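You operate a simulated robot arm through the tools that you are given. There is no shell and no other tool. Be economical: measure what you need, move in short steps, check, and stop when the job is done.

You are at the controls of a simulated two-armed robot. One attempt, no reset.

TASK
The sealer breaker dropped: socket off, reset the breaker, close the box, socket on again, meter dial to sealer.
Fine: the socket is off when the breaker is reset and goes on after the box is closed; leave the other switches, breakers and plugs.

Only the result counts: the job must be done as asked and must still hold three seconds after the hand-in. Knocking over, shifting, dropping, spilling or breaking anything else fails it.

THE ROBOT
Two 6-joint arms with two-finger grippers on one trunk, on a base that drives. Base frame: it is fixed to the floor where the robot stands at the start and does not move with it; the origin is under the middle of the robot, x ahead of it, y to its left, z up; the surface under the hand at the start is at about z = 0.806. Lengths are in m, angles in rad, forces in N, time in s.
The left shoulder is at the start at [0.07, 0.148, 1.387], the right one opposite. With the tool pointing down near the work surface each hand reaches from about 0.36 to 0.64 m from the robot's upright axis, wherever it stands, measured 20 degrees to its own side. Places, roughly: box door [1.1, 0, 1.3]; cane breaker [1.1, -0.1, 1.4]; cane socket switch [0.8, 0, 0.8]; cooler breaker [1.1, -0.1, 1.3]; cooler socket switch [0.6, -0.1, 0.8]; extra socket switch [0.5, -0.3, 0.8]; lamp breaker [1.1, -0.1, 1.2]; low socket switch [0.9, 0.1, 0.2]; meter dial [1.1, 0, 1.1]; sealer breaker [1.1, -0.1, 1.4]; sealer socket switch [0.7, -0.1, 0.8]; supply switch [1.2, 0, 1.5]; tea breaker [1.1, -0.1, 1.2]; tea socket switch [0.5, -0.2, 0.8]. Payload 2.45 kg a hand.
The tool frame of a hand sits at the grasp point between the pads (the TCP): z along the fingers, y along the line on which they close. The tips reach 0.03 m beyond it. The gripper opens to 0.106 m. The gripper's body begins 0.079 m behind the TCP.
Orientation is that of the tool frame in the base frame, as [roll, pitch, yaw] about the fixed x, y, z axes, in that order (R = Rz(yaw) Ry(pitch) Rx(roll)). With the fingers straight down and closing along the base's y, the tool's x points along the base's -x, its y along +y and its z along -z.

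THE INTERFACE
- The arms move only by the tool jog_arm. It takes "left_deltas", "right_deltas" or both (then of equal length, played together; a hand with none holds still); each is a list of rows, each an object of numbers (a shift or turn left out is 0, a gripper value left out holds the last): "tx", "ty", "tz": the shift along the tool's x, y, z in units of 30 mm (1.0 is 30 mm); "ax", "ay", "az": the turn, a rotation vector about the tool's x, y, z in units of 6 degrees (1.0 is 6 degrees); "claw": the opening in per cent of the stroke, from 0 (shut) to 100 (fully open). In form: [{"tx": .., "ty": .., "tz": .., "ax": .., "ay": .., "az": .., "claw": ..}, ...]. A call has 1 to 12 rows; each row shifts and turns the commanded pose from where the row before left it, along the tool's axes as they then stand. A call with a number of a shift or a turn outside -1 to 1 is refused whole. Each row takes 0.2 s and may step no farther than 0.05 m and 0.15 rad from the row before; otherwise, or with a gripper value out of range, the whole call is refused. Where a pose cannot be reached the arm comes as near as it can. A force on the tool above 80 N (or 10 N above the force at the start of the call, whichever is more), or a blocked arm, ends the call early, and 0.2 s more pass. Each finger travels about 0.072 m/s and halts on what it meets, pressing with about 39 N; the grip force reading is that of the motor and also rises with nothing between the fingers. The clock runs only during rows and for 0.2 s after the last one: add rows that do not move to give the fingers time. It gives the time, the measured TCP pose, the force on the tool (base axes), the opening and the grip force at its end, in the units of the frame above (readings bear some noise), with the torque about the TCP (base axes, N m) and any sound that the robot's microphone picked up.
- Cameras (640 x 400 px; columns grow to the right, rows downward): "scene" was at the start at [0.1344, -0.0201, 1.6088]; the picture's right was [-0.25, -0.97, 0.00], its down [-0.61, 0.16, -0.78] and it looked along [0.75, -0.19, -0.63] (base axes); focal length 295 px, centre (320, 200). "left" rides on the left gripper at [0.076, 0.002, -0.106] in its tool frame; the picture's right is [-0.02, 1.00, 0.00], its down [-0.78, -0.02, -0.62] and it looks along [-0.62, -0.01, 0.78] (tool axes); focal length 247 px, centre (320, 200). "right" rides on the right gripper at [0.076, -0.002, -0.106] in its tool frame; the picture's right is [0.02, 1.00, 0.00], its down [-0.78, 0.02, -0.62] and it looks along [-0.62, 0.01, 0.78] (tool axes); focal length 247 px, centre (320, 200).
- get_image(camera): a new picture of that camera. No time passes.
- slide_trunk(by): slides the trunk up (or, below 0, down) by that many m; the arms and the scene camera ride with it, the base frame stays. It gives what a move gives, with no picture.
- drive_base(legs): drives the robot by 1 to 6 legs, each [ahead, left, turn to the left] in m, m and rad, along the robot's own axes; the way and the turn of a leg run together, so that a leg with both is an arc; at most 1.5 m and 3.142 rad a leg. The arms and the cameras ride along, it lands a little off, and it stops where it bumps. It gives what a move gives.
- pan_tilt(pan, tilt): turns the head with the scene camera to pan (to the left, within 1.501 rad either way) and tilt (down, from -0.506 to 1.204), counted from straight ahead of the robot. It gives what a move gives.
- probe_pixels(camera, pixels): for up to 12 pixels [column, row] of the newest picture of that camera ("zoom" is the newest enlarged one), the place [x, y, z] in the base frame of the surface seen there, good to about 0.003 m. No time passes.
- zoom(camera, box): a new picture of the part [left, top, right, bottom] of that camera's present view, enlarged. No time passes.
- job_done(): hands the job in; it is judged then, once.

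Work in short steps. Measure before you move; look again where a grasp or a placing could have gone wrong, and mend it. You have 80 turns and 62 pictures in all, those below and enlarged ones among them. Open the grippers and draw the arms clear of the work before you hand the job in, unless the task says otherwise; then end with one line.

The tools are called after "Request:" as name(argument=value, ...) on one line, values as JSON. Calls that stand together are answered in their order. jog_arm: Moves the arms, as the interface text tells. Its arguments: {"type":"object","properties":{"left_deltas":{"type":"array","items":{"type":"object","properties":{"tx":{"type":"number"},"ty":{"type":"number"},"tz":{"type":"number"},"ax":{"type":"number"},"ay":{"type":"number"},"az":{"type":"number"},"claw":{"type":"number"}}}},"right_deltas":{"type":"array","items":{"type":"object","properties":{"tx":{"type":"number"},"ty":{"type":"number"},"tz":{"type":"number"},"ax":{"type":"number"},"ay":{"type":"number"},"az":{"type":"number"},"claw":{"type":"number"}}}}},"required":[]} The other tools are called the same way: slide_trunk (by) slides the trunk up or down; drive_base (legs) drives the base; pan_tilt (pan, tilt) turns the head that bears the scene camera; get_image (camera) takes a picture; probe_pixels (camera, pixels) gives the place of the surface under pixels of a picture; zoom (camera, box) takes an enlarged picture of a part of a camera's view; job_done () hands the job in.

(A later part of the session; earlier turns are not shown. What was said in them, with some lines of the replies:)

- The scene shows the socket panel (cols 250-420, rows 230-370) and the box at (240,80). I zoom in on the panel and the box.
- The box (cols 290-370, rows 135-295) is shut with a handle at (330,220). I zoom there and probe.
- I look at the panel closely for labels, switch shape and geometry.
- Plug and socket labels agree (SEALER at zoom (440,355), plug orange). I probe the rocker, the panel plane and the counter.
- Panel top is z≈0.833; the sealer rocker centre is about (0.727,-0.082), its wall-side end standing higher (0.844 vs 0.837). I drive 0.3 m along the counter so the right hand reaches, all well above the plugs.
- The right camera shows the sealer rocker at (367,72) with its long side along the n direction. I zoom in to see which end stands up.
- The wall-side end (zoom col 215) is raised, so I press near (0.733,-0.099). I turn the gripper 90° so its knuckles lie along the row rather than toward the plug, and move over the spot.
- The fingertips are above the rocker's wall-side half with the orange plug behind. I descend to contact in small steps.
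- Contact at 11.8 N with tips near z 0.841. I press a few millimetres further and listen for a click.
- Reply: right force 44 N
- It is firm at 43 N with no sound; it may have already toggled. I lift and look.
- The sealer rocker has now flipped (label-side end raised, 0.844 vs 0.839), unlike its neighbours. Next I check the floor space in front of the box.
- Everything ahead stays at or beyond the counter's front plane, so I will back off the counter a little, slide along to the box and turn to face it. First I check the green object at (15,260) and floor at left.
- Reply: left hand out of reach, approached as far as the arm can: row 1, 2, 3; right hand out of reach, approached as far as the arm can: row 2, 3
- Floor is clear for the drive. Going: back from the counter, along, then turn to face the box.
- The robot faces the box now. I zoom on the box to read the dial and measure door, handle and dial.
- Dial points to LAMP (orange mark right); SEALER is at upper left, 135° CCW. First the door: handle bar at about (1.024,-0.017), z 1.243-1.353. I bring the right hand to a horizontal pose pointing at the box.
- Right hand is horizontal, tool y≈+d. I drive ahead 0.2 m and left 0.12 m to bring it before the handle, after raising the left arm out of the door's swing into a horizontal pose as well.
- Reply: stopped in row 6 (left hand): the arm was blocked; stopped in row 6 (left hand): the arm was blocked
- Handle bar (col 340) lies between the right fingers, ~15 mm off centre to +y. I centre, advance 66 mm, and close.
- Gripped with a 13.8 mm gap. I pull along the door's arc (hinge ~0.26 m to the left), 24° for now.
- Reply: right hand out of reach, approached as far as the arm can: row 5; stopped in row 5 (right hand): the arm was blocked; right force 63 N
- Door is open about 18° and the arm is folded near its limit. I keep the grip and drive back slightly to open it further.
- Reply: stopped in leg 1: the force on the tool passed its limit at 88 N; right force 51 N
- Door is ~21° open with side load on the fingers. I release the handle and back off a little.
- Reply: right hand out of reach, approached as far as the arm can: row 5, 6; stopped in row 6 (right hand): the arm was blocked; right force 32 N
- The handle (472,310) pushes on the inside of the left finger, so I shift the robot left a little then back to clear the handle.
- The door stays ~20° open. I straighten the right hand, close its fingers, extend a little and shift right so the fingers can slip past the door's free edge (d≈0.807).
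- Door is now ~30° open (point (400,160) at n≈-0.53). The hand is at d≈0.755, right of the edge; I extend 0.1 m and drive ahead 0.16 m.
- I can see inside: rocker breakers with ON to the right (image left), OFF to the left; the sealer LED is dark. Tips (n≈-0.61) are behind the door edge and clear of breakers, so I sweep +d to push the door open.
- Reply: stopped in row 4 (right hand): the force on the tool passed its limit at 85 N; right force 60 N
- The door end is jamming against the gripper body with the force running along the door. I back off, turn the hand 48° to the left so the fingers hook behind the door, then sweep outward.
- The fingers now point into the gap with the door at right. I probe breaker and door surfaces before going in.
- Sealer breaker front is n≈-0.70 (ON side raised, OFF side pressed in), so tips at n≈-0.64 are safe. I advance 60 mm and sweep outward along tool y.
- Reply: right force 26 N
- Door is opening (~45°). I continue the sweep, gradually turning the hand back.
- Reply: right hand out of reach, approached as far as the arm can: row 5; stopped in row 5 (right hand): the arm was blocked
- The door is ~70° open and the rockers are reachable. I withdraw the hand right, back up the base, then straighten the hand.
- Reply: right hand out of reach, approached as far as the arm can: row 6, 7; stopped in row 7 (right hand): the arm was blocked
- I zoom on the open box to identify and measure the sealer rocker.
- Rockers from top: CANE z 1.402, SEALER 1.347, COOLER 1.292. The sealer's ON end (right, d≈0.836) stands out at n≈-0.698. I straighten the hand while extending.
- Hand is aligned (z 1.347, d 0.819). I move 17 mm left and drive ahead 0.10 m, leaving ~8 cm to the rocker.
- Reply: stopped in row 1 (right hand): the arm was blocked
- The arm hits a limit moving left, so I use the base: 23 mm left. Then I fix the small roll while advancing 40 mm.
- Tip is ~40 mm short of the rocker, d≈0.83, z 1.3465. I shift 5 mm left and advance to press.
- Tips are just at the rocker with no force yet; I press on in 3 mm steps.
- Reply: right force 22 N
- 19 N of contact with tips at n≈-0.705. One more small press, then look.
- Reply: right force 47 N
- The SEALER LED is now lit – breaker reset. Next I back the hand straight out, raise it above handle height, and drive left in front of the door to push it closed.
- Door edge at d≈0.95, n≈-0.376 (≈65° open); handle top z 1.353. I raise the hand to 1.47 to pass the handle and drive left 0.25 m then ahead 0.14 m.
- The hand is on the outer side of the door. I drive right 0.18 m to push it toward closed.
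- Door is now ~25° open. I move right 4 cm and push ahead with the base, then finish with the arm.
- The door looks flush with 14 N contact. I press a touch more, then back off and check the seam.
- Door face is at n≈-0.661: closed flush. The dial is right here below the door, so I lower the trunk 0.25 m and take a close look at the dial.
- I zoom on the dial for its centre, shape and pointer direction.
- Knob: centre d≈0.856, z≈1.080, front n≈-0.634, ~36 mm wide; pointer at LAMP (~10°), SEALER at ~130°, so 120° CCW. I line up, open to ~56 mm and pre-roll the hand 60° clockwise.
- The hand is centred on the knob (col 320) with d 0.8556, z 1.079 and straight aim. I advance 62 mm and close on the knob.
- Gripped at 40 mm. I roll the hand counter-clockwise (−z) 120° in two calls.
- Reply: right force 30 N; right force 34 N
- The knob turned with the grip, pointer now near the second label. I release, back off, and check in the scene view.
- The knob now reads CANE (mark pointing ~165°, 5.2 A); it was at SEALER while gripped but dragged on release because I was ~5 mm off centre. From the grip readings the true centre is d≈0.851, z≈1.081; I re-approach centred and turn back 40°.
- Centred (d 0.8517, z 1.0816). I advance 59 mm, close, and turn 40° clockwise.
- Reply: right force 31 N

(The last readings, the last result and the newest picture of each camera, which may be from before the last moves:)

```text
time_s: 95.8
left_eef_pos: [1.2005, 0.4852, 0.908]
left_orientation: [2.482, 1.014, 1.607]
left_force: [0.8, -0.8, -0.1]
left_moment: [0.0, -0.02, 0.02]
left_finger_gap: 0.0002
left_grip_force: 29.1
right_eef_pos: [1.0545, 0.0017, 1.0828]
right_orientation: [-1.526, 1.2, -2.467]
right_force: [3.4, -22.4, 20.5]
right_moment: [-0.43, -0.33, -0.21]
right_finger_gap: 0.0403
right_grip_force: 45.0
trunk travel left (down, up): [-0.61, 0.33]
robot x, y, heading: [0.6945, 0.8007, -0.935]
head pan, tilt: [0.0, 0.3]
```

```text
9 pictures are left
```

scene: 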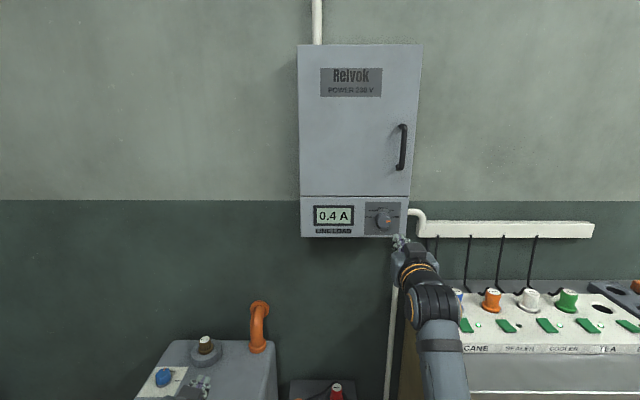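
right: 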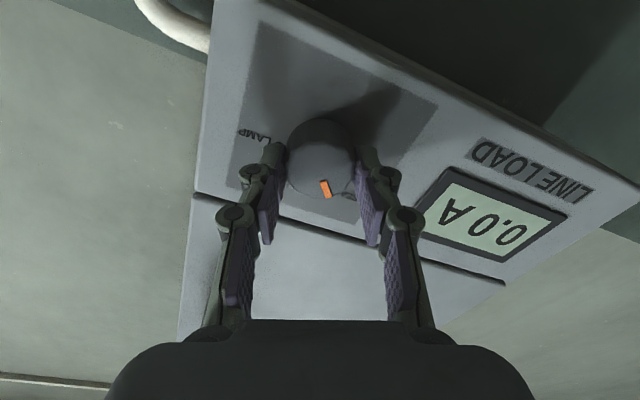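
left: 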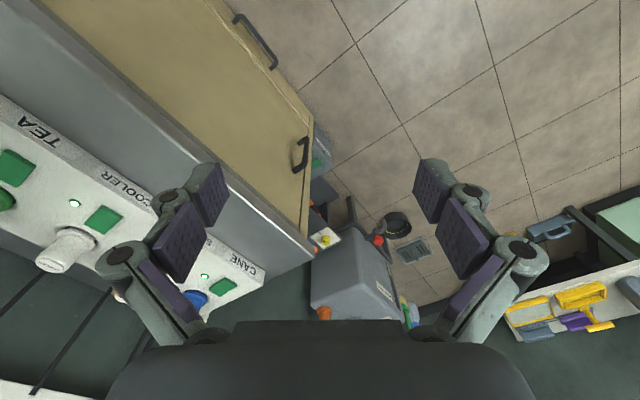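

The display reads 0.0 A (sealer socket is still off), so the dial is at SEALER. I relieve the load on the hand, then open gently and look while still around the knob.

Request:
jog_arm(right_deltas=[{"tz": 0.07, "tx": -0.07}, {"tz": 0.03, "tx": -0.03}, {"claw": 40}, {"claw": 45}, {"claw": 60}, {}, {}])

Request:
drive_base(legs=[[-0.2, 0, 0]])

Request:
zoom(camera="scene", box=[300, 185, 420, 250])

```text
time_s: 97.4
left_eef_pos: [1.2005, 0.4859, 0.9087]
left_orientation: [2.483, 1.016, 1.608]
left_force: [-0.1, -0.5, 0.0]
left_moment: [-0.02, 0.01, 0.04]
left_finger_gap: 0.0
left_grip_force: 28.5
right_eef_pos: [1.0575, 0.001, 1.084]
right_orientation: [-1.539, 1.197, -2.477]
right_force: [-0.7, -0.7, 0.6]
right_moment: [0.01, 0.02, 0.05]
right_finger_gap: 0.0636
right_grip_force: 0.1
trunk travel left (down, up): [-0.61, 0.33]
robot x, y, heading: [0.6945, 0.805, -0.94]
head pan, tilt: [0.0, 0.3]
```

```text
time_s: 99.0
left_eef_pos: [1.0802, 0.6481, 0.909]
left_orientation: [2.483, 1.015, 1.603]
left_force: [1.5, 0.4, 0.5]
left_moment: [0.03, 0.01, -0.04]
left_finger_gap: 0.0003
left_grip_force: 28.8
right_eef_pos: [0.9353, 0.1638, 1.0838]
right_orientation: [-1.538, 1.196, -2.476]
right_force: [0.5, 0.2, -0.2]
right_moment: [-0.01, 0.01, -0.03]
right_finger_gap: 0.0636
right_grip_force: 0.1
trunk travel left (down, up): [-0.61, 0.33]
robot x, y, heading: [0.5716, 0.9632, -0.937]
head pan, tilt: [0.0, 0.3]
```

```text
5.33 times, centred on (360, 218) of scene
```

zoom: 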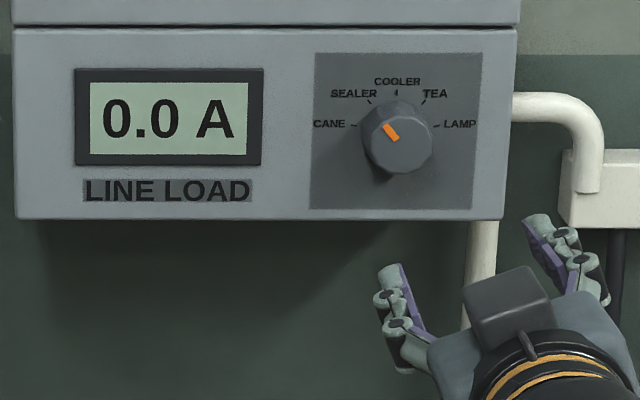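

The dial points at SEALER, 0.0 A as the socket is off. Now the socket: I raise the trunk back and turn the right hand to point down while drawing it in.

Request:
slide_trunk(by=0.25)

Request:
jog_arm(right_deltas=[{"az": 0.9, "claw": 0}, {"az": 0.9}, {"az": 0.9}, {"az": 0.87}])

Request:
jog_arm(right_deltas=[{"ay": 1, "tx": 0.65, "tz": -0.75}, {"ay": 1, "tx": 0.725, "tz": -0.678}, {"ay": 1, "tx": 0.792, "tz": -0.598}, {"ay": 1, "tx": 0.85, "tz": -0.512}, {"ay": 1, "tx": 0.899, "tz": -0.421}, {"ay": 1, "tx": 0.938, "tz": -0.325}, {"ay": 1, "tx": 0.967, "tz": -0.225}, {"ay": 1, "tx": 0.985, "tz": -0.122}, {"ay": 1, "tx": 0.992, "tz": -0.018}, {"ay": 1, "tx": 0.989, "tz": 0.085}, {"ay": 1, "tx": 0.974, "tz": 0.188}, {"ay": 1, "tx": 0.949, "tz": 0.289}])

```text
time_s: 101.6
left_eef_pos: [1.0808, 0.6487, 1.1586]
left_orientation: [2.485, 1.016, 1.606]
left_force: [-0.1, 0.7, 0.4]
left_moment: [-0.02, 0.01, -0.01]
left_finger_gap: 0.0
left_grip_force: 28.5
right_eef_pos: [0.9348, 0.1639, 1.3328]
right_orientation: [-1.538, 1.198, -2.479]
right_force: [-0.2, -0.1, -0.6]
right_moment: [0.0, 0.0, 0.03]
right_finger_gap: 0.0636
right_grip_force: 0.1
trunk travel left (down, up): [-0.86, 0.08]
robot x, y, heading: [0.5715, 0.9664, -0.94]
head pan, tilt: [0.0, 0.3]
```

```text
time_s: 102.6
left_eef_pos: [1.0791, 0.6497, 1.1576]
left_orientation: [2.482, 1.015, 1.606]
left_force: [-0.4, 1.1, -0.3]
left_moment: [-0.02, 0.04, 0.0]
left_finger_gap: 0.0
left_grip_force: 28.5
right_eef_pos: [0.9364, 0.1648, 1.3325]
right_orientation: [0.184, 1.558, -0.754]
right_force: [0.1, 0.9, 0.0]
right_moment: [-0.01, 0.0, -0.03]
right_finger_gap: 0.0
right_grip_force: 27.9
trunk travel left (down, up): [-0.86, 0.08]
robot x, y, heading: [0.5726, 0.9648, -0.937]
head pan, tilt: [0.0, 0.3]
```

```text
time_s: 105.2
left_eef_pos: [1.0794, 0.6476, 1.1587]
left_orientation: [2.482, 1.015, 1.605]
left_force: [-0.3, 0.3, 0.0]
left_moment: [-0.01, -0.05, -0.04]
left_finger_gap: 0.0
left_grip_force: 28.5
right_eef_pos: [0.7756, 0.3815, 1.0978]
right_orientation: [3.139, 0.325, 2.203]
right_force: [-0.4, -0.1, 0.6]
right_moment: [-0.03, 0.0, 0.01]
right_finger_gap: 0.0
right_grip_force: 28.5
trunk travel left (down, up): [-0.86, 0.08]
robot x, y, heading: [0.5737, 0.9691, -0.939]
head pan, tilt: [0.0, 0.3]
```

Now the last 18° plus lowering to z≈1.02, then drive right 0.32 m and ahead 0.33 m so the hand comes over the sealer switch.

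Request:
jog_arm(right_deltas=[{"ay": 1, "tx": 0.28, "tz": 0.856}, {"ay": 1, "tx": 0.19, "tz": 0.88}, {"ay": 1, "tx": 0.09, "tz": 0.895}])

Request:
drive_base(legs=[[0, -0.32, 0], [0.3, 0, 0]])

Request:
get_image(camera="right")

```text
time_s: 106.0
left_eef_pos: [1.0814, 0.6482, 1.1587]
left_orientation: [2.482, 1.015, 1.606]
left_force: [-0.3, -0.8, -0.3]
left_moment: [0.0, 0.03, 0.02]
left_finger_gap: 0.0
left_grip_force: 28.8
right_eef_pos: [0.7787, 0.3789, 1.0141]
right_orientation: [3.141, 0.011, 2.203]
right_force: [-0.4, -0.6, -0.3]
right_moment: [0.01, 0.0, 0.02]
right_finger_gap: 0.0002
right_grip_force: 28.6
trunk travel left (down, up): [-0.86, 0.08]
robot x, y, heading: [0.573, 0.9647, -0.939]
head pan, tilt: [0.0, 0.3]
```

```text
time_s: 109.8
left_eef_pos: [0.9891, 0.2157, 1.1584]
left_orientation: [2.483, 1.018, 1.594]
left_force: [-0.3, 0.3, 0.3]
left_moment: [0.01, 0.01, 0.0]
left_finger_gap: 0.0
left_grip_force: 28.6
right_eef_pos: [0.6853, -0.0509, 1.0162]
right_orientation: [3.139, 0.013, 2.193]
right_force: [-0.3, -0.1, -0.5]
right_moment: [-0.05, -0.02, -0.01]
right_finger_gap: 0.0
right_grip_force: 28.4
trunk travel left (down, up): [-0.86, 0.08]
robot x, y, heading: [0.4847, 0.5353, -0.945]
head pan, tilt: [0.0, 0.3]
```

```text
7 pictures are left
```

right: 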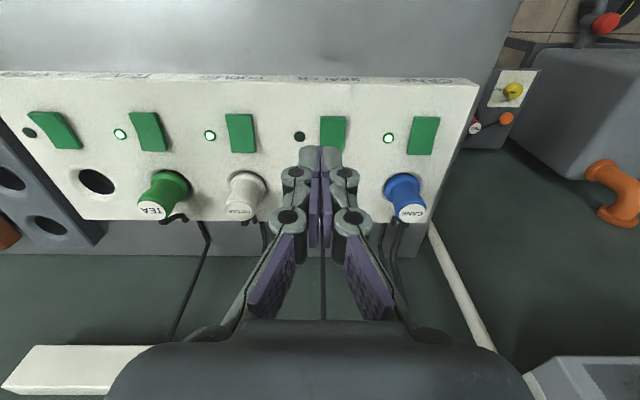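

The sealer rocker is at (333,132), with the fingers nearly over it. I probe it for the final alignment.

Request:
zoom(camera="right", box=[280, 95, 390, 165])

Request:
probe_pixels(camera="zoom", pixels=[[310, 140], [310, 180], [310, 220], [310, 260], [310, 300], [250, 180], [370, 180]])

```text
5.71 times, centred on (335, 130) of right
```

zoom: 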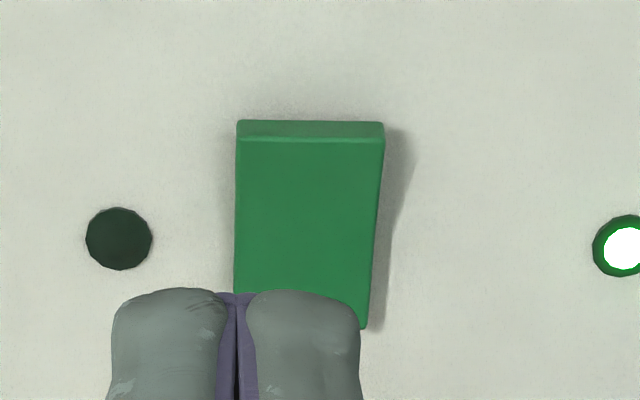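

```text
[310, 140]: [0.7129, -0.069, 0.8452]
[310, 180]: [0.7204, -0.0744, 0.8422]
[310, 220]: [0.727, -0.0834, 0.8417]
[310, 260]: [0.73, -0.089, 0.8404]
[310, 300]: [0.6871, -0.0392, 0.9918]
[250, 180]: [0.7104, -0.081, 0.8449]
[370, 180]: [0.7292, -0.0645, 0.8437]
```

Press target (0.7185,-0.0745), front end raised at z≈0.845. I move over it and descend to about 2 cm above.

Request:
jog_arm(right_deltas=[{"tx": -0.7, "ty": 0.22}, {"tx": -0.585, "ty": 0.22}, {"tz": 0.8}, {"tz": 0.8}, {"tz": 0.8}, {"tz": 0.8}, {"tz": 0.7}, {}])

Request:
get_image(camera="right")

```text
time_s: 111.6
left_eef_pos: [0.9896, 0.214, 1.1584]
left_orientation: [2.483, 1.015, 1.596]
left_force: [-0.3, -0.6, 0.3]
left_moment: [-0.02, -0.01, 0.0]
left_finger_gap: 0.0001
left_grip_force: 28.6
right_eef_pos: [0.7169, -0.076, 0.8992]
right_orientation: [3.141, 0.012, 2.196]
right_force: [0.6, -0.8, 0.1]
right_moment: [0.01, -0.01, 0.03]
right_finger_gap: 0.0
right_grip_force: 28.3
right hand out of reach, approached as far as the arm can: row 7
trunk travel left (down, up): [-0.86, 0.08]
robot x, y, heading: [0.4849, 0.5364, -0.946]
head pan, tilt: [0.0, 0.3]
```

```text
5 pictures are left
```

right: 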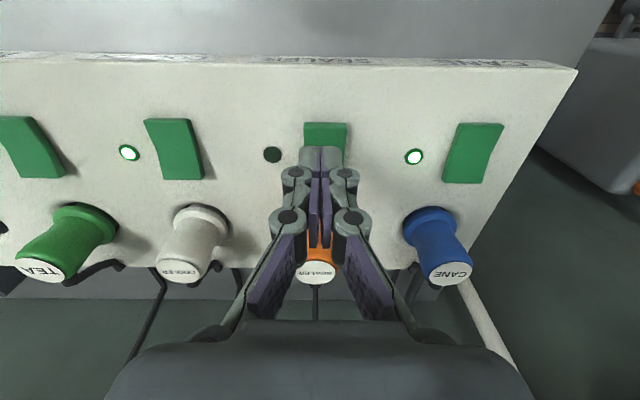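

The arm is near its reach limit going lower, so I raise the hand 4.5 cm and lower the trunk 6 cm to gain stroke.

Request:
jog_arm(right_deltas=[{"tz": -0.75}, {"tz": -0.75}])

Request:
slide_trunk(by=-0.06)

```text
time_s: 112.2
left_eef_pos: [0.9901, 0.2139, 1.1585]
left_orientation: [2.483, 1.015, 1.595]
left_force: [1.1, -1.0, 0.1]
left_moment: [0.0, 0.02, -0.01]
left_finger_gap: 0.0001
left_grip_force: 28.2
right_eef_pos: [0.7167, -0.0736, 0.9436]
right_orientation: [-3.141, 0.013, 2.194]
right_force: [0.1, 0.7, -0.5]
right_moment: [-0.01, -0.02, 0.03]
right_finger_gap: 0.0
right_grip_force: 28.6
trunk travel left (down, up): [-0.86, 0.08]
robot x, y, heading: [0.4798, 0.5357, -0.95]
head pan, tilt: [0.0, 0.3]
```

```text
time_s: 113.2
left_eef_pos: [0.9879, 0.2138, 1.0988]
left_orientation: [2.482, 1.017, 1.596]
left_force: [0.2, 0.7, 0.0]
left_moment: [-0.02, 0.02, 0.02]
left_finger_gap: 0.0001
left_grip_force: 28.7
right_eef_pos: [0.7163, -0.0744, 0.8842]
right_orientation: [3.14, 0.014, 2.194]
right_force: [-0.3, -0.3, 0.2]
right_moment: [-0.01, 0.0, 0.04]
right_finger_gap: 0.0
right_grip_force: 28.4
trunk travel left (down, up): [-0.8, 0.14]
robot x, y, heading: [0.4879, 0.5351, -0.945]
head pan, tilt: [0.0, 0.3]
```

Tips are at z≈0.854 over the front end. I press down in small steps.

Request:
jog_arm(right_deltas=[{"tz": 0.2}, {"tz": 0.15}, {"tz": 0.1}, {"tz": 0.07}])

```text
time_s: 114.2
left_eef_pos: [0.9893, 0.2166, 1.0992]
left_orientation: [2.482, 1.018, 1.592]
left_force: [-0.6, 0.4, -0.2]
left_moment: [0.01, -0.01, 0.02]
left_finger_gap: 0.0
left_grip_force: 28.5
right_eef_pos: [0.7177, -0.0731, 0.8701]
right_orientation: [3.139, 0.018, 2.195]
right_force: [-2.1, 2.9, 11.5]
right_moment: [-0.03, -0.05, -0.02]
right_finger_gap: 0.0062
right_grip_force: 28.2
trunk travel left (down, up): [-0.8, 0.14]
robot x, y, heading: [0.4848, 0.5328, -0.946]
head pan, tilt: [0.0, 0.3]
```

Same reading as the first switch press (11.5 N at 0.870). One more small press, then lift and check the LED.

Request:
jog_arm(right_deltas=[{"tz": 0.07}, {"tz": 0.07}, {"tz": -0.4}, {"tz": -1}, {"tz": -1}])

Request:
get_image(camera="right")

```text
time_s: 115.4
left_eef_pos: [0.9894, 0.2124, 1.0987]
left_orientation: [2.484, 1.017, 1.596]
left_force: [0.7, -0.4, 0.3]
left_moment: [-0.01, 0.02, 0.01]
left_finger_gap: 0.0002
left_grip_force: 28.9
right_eef_pos: [0.7187, -0.0727, 0.935]
right_orientation: [-3.141, 0.012, 2.194]
right_force: [-1.0, 0.9, 0.4]
right_moment: [-0.01, -0.01, 0.01]
right_finger_gap: 0.0
right_grip_force: 28.6
trunk travel left (down, up): [-0.8, 0.14]
robot x, y, heading: [0.4822, 0.5347, -0.949]
head pan, tilt: [0.0, 0.3]
```

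```text
4 pictures are left
```

right: 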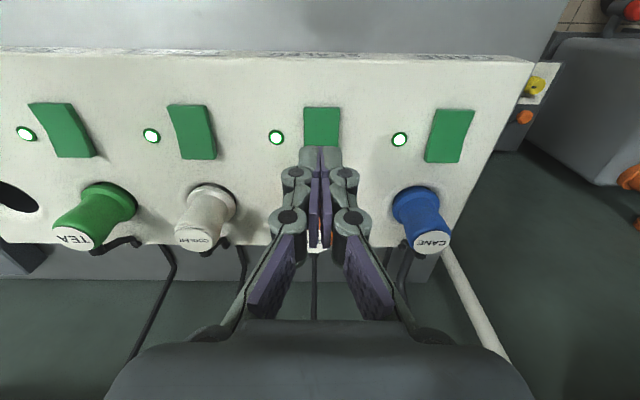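

The sealer LED at (276,138) is lit. I raise the trunk, back away, open both grippers and take a final look.

Request:
slide_trunk(by=0.1)

Request:
drive_base(legs=[[-0.4, 0, 0]])

Request:
jog_arm(right_deltas=[{"claw": 100}, {}, {}, {}], left_deltas=[{"claw": 100}, {}, {}, {}])

Request:
get_image(camera="scene")

Request:
zoom(camera="scene", box=[240, 80, 480, 300])

```text
time_s: 116.7
left_eef_pos: [0.9901, 0.213, 1.1981]
left_orientation: [2.483, 1.016, 1.595]
left_force: [0.4, -0.2, -0.5]
left_moment: [-0.01, 0.02, 0.0]
left_finger_gap: 0.0
left_grip_force: 28.4
right_eef_pos: [0.7188, -0.0735, 1.0347]
right_orientation: [3.141, 0.012, 2.194]
right_force: [0.7, -0.2, 0.2]
right_moment: [0.01, 0.03, 0.01]
right_finger_gap: 0.0002
right_grip_force: 28.7
trunk travel left (down, up): [-0.9, 0.04]
robot x, y, heading: [0.4887, 0.5375, -0.944]
head pan, tilt: [0.0, 0.3]
```

```text
time_s: 119.0
left_eef_pos: [0.7795, 0.5074, 1.201]
left_orientation: [2.478, 1.019, 1.589]
left_force: [-1.3, 1.6, 0.2]
left_moment: [0.01, 0.04, 0.04]
left_finger_gap: 0.0
left_grip_force: 28.2
right_eef_pos: [0.5071, 0.2209, 1.0376]
right_orientation: [3.141, 0.013, 2.191]
right_force: [0.3, 0.6, 0.1]
right_moment: [-0.02, -0.02, -0.02]
right_finger_gap: 0.0
right_grip_force: 29.1
trunk travel left (down, up): [-0.9, 0.04]
robot x, y, heading: [0.28, 0.8285, -0.95]
head pan, tilt: [0.0, 0.3]
stopped in leg 1: the robot was blocked; the commanded pose is now the measured one
```

```text
time_s: 120.0
left_eef_pos: [0.7827, 0.5036, 1.1977]
left_orientation: [2.485, 1.014, 1.594]
left_force: [1.0, -0.3, 0.7]
left_moment: [0.01, -0.01, 0.04]
left_finger_gap: 0.1057
left_grip_force: 0.0
right_eef_pos: [0.5092, 0.2164, 1.0345]
right_orientation: [3.141, 0.009, 2.191]
right_force: [0.3, 0.2, 0.4]
right_moment: [0.03, 0.02, 0.02]
right_finger_gap: 0.106
right_grip_force: 0.1
trunk travel left (down, up): [-0.9, 0.04]
robot x, y, heading: [0.2767, 0.8285, -0.946]
head pan, tilt: [0.0, 0.3]
```

```text
3 pictures are left
```

scene: 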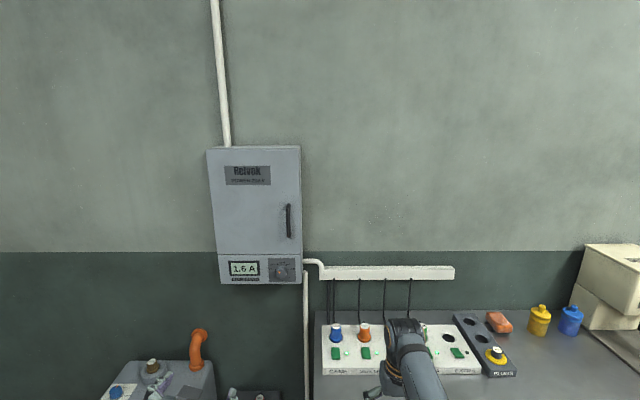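

```text
1.82 times, centred on (360, 190) of scene
```

zoom: 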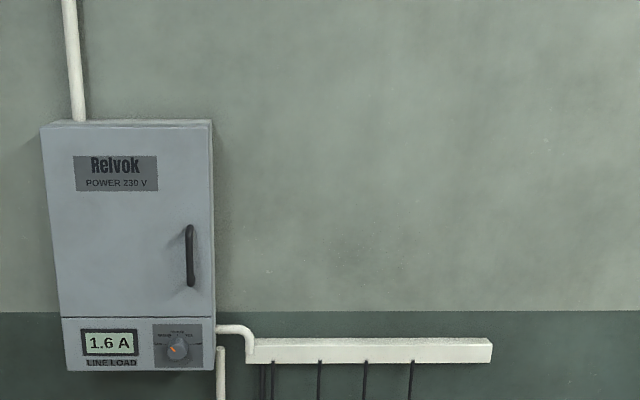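

The box is closed, dial at SEALER reads 1.6 A, LED on. The base bumped something behind at the end, so I move ahead a little and look that way.

Request:
drive_base(legs=[[0.06, 0, 0]])

Request:
pan_tilt(pan=-1.5, tilt=0.9)

Request:
get_image(camera="scene")

Request:
pan_tilt(pan=1.5, tilt=0.9)

Request:
get_image(camera="scene")

```text
time_s: 121.0
left_eef_pos: [0.8116, 0.4623, 1.2024]
left_orientation: [2.475, 1.021, 1.587]
left_force: [0.2, 0.8, 0.2]
left_moment: [-0.02, 0.03, 0.01]
left_finger_gap: 0.106
left_grip_force: 0.1
right_eef_pos: [0.539, 0.1749, 1.0401]
right_orientation: [3.141, 0.017, 2.19]
right_force: [-0.8, 0.4, 0.1]
right_moment: [-0.08, -0.04, 0.01]
right_finger_gap: 0.106
right_grip_force: 0.0
trunk travel left (down, up): [-0.9, 0.04]
robot x, y, heading: [0.3141, 0.7785, -0.951]
head pan, tilt: [0.0, 0.3]
```

```text
time_s: 122.6
left_eef_pos: [0.8169, 0.4566, 1.1977]
left_orientation: [2.484, 1.017, 1.595]
left_force: [0.7, 0.0, -1.3]
left_moment: [-0.03, -0.05, -0.01]
left_finger_gap: 0.1057
left_grip_force: 0.1
right_eef_pos: [0.5431, 0.1688, 1.0345]
right_orientation: [-3.142, 0.011, 2.189]
right_force: [0.2, 0.1, -0.1]
right_moment: [-0.01, 0.01, 0.02]
right_finger_gap: 0.1059
right_grip_force: 0.0
trunk travel left (down, up): [-0.9, 0.04]
robot x, y, heading: [0.315, 0.7809, -0.952]
head pan, tilt: [-1.499, 0.901]
```

```text
1 pictures are left
```

scene: 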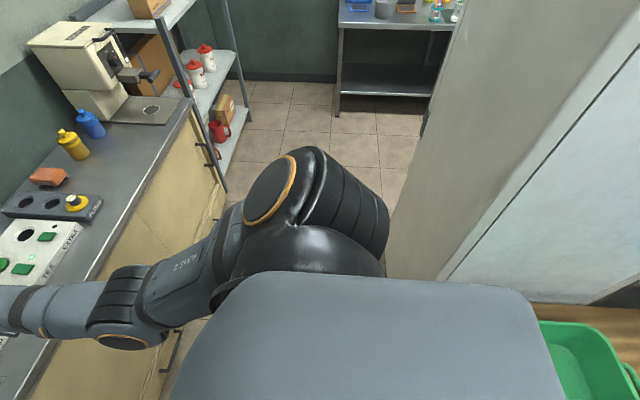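

```text
time_s: 125.2
left_eef_pos: [0.8168, 0.456, 1.1974]
left_orientation: [2.485, 1.014, 1.594]
left_force: [0.3, -0.3, 0.5]
left_moment: [0.01, 0.0, 0.01]
left_finger_gap: 0.1059
left_grip_force: 0.0
right_eef_pos: [0.5433, 0.1695, 1.0341]
right_orientation: [3.141, 0.011, 2.191]
right_force: [-0.2, 0.6, -0.1]
right_moment: [0.0, 0.02, 0.01]
right_finger_gap: 0.106
right_grip_force: 0.1
trunk travel left (down, up): [-0.9, 0.04]
robot x, y, heading: [0.3147, 0.7782, -0.95]
head pan, tilt: [1.499, 0.901]
```

```text
0 pictures are left
```

scene: 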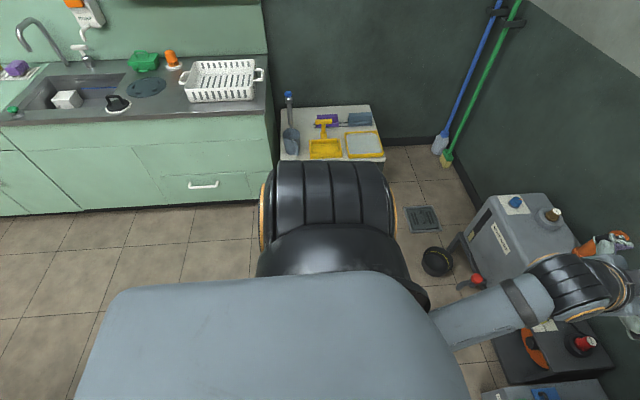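

The blockage behind was a fixed tall cabinet; nothing looks disturbed. Everything is done and the arms are clear, so I hand in.

Request:
job_done()

```text
The job is handed in.
```

The sealer breaker is reset: socket off first, breaker reset, box closed, socket back on. The dial is at SEALER and reads 1.6 A. I set the dial before switching the socket on, it briefly went to CANE on the way, and the base bumped a fixed cabinet while backing off, with nothing visibly disturbed.
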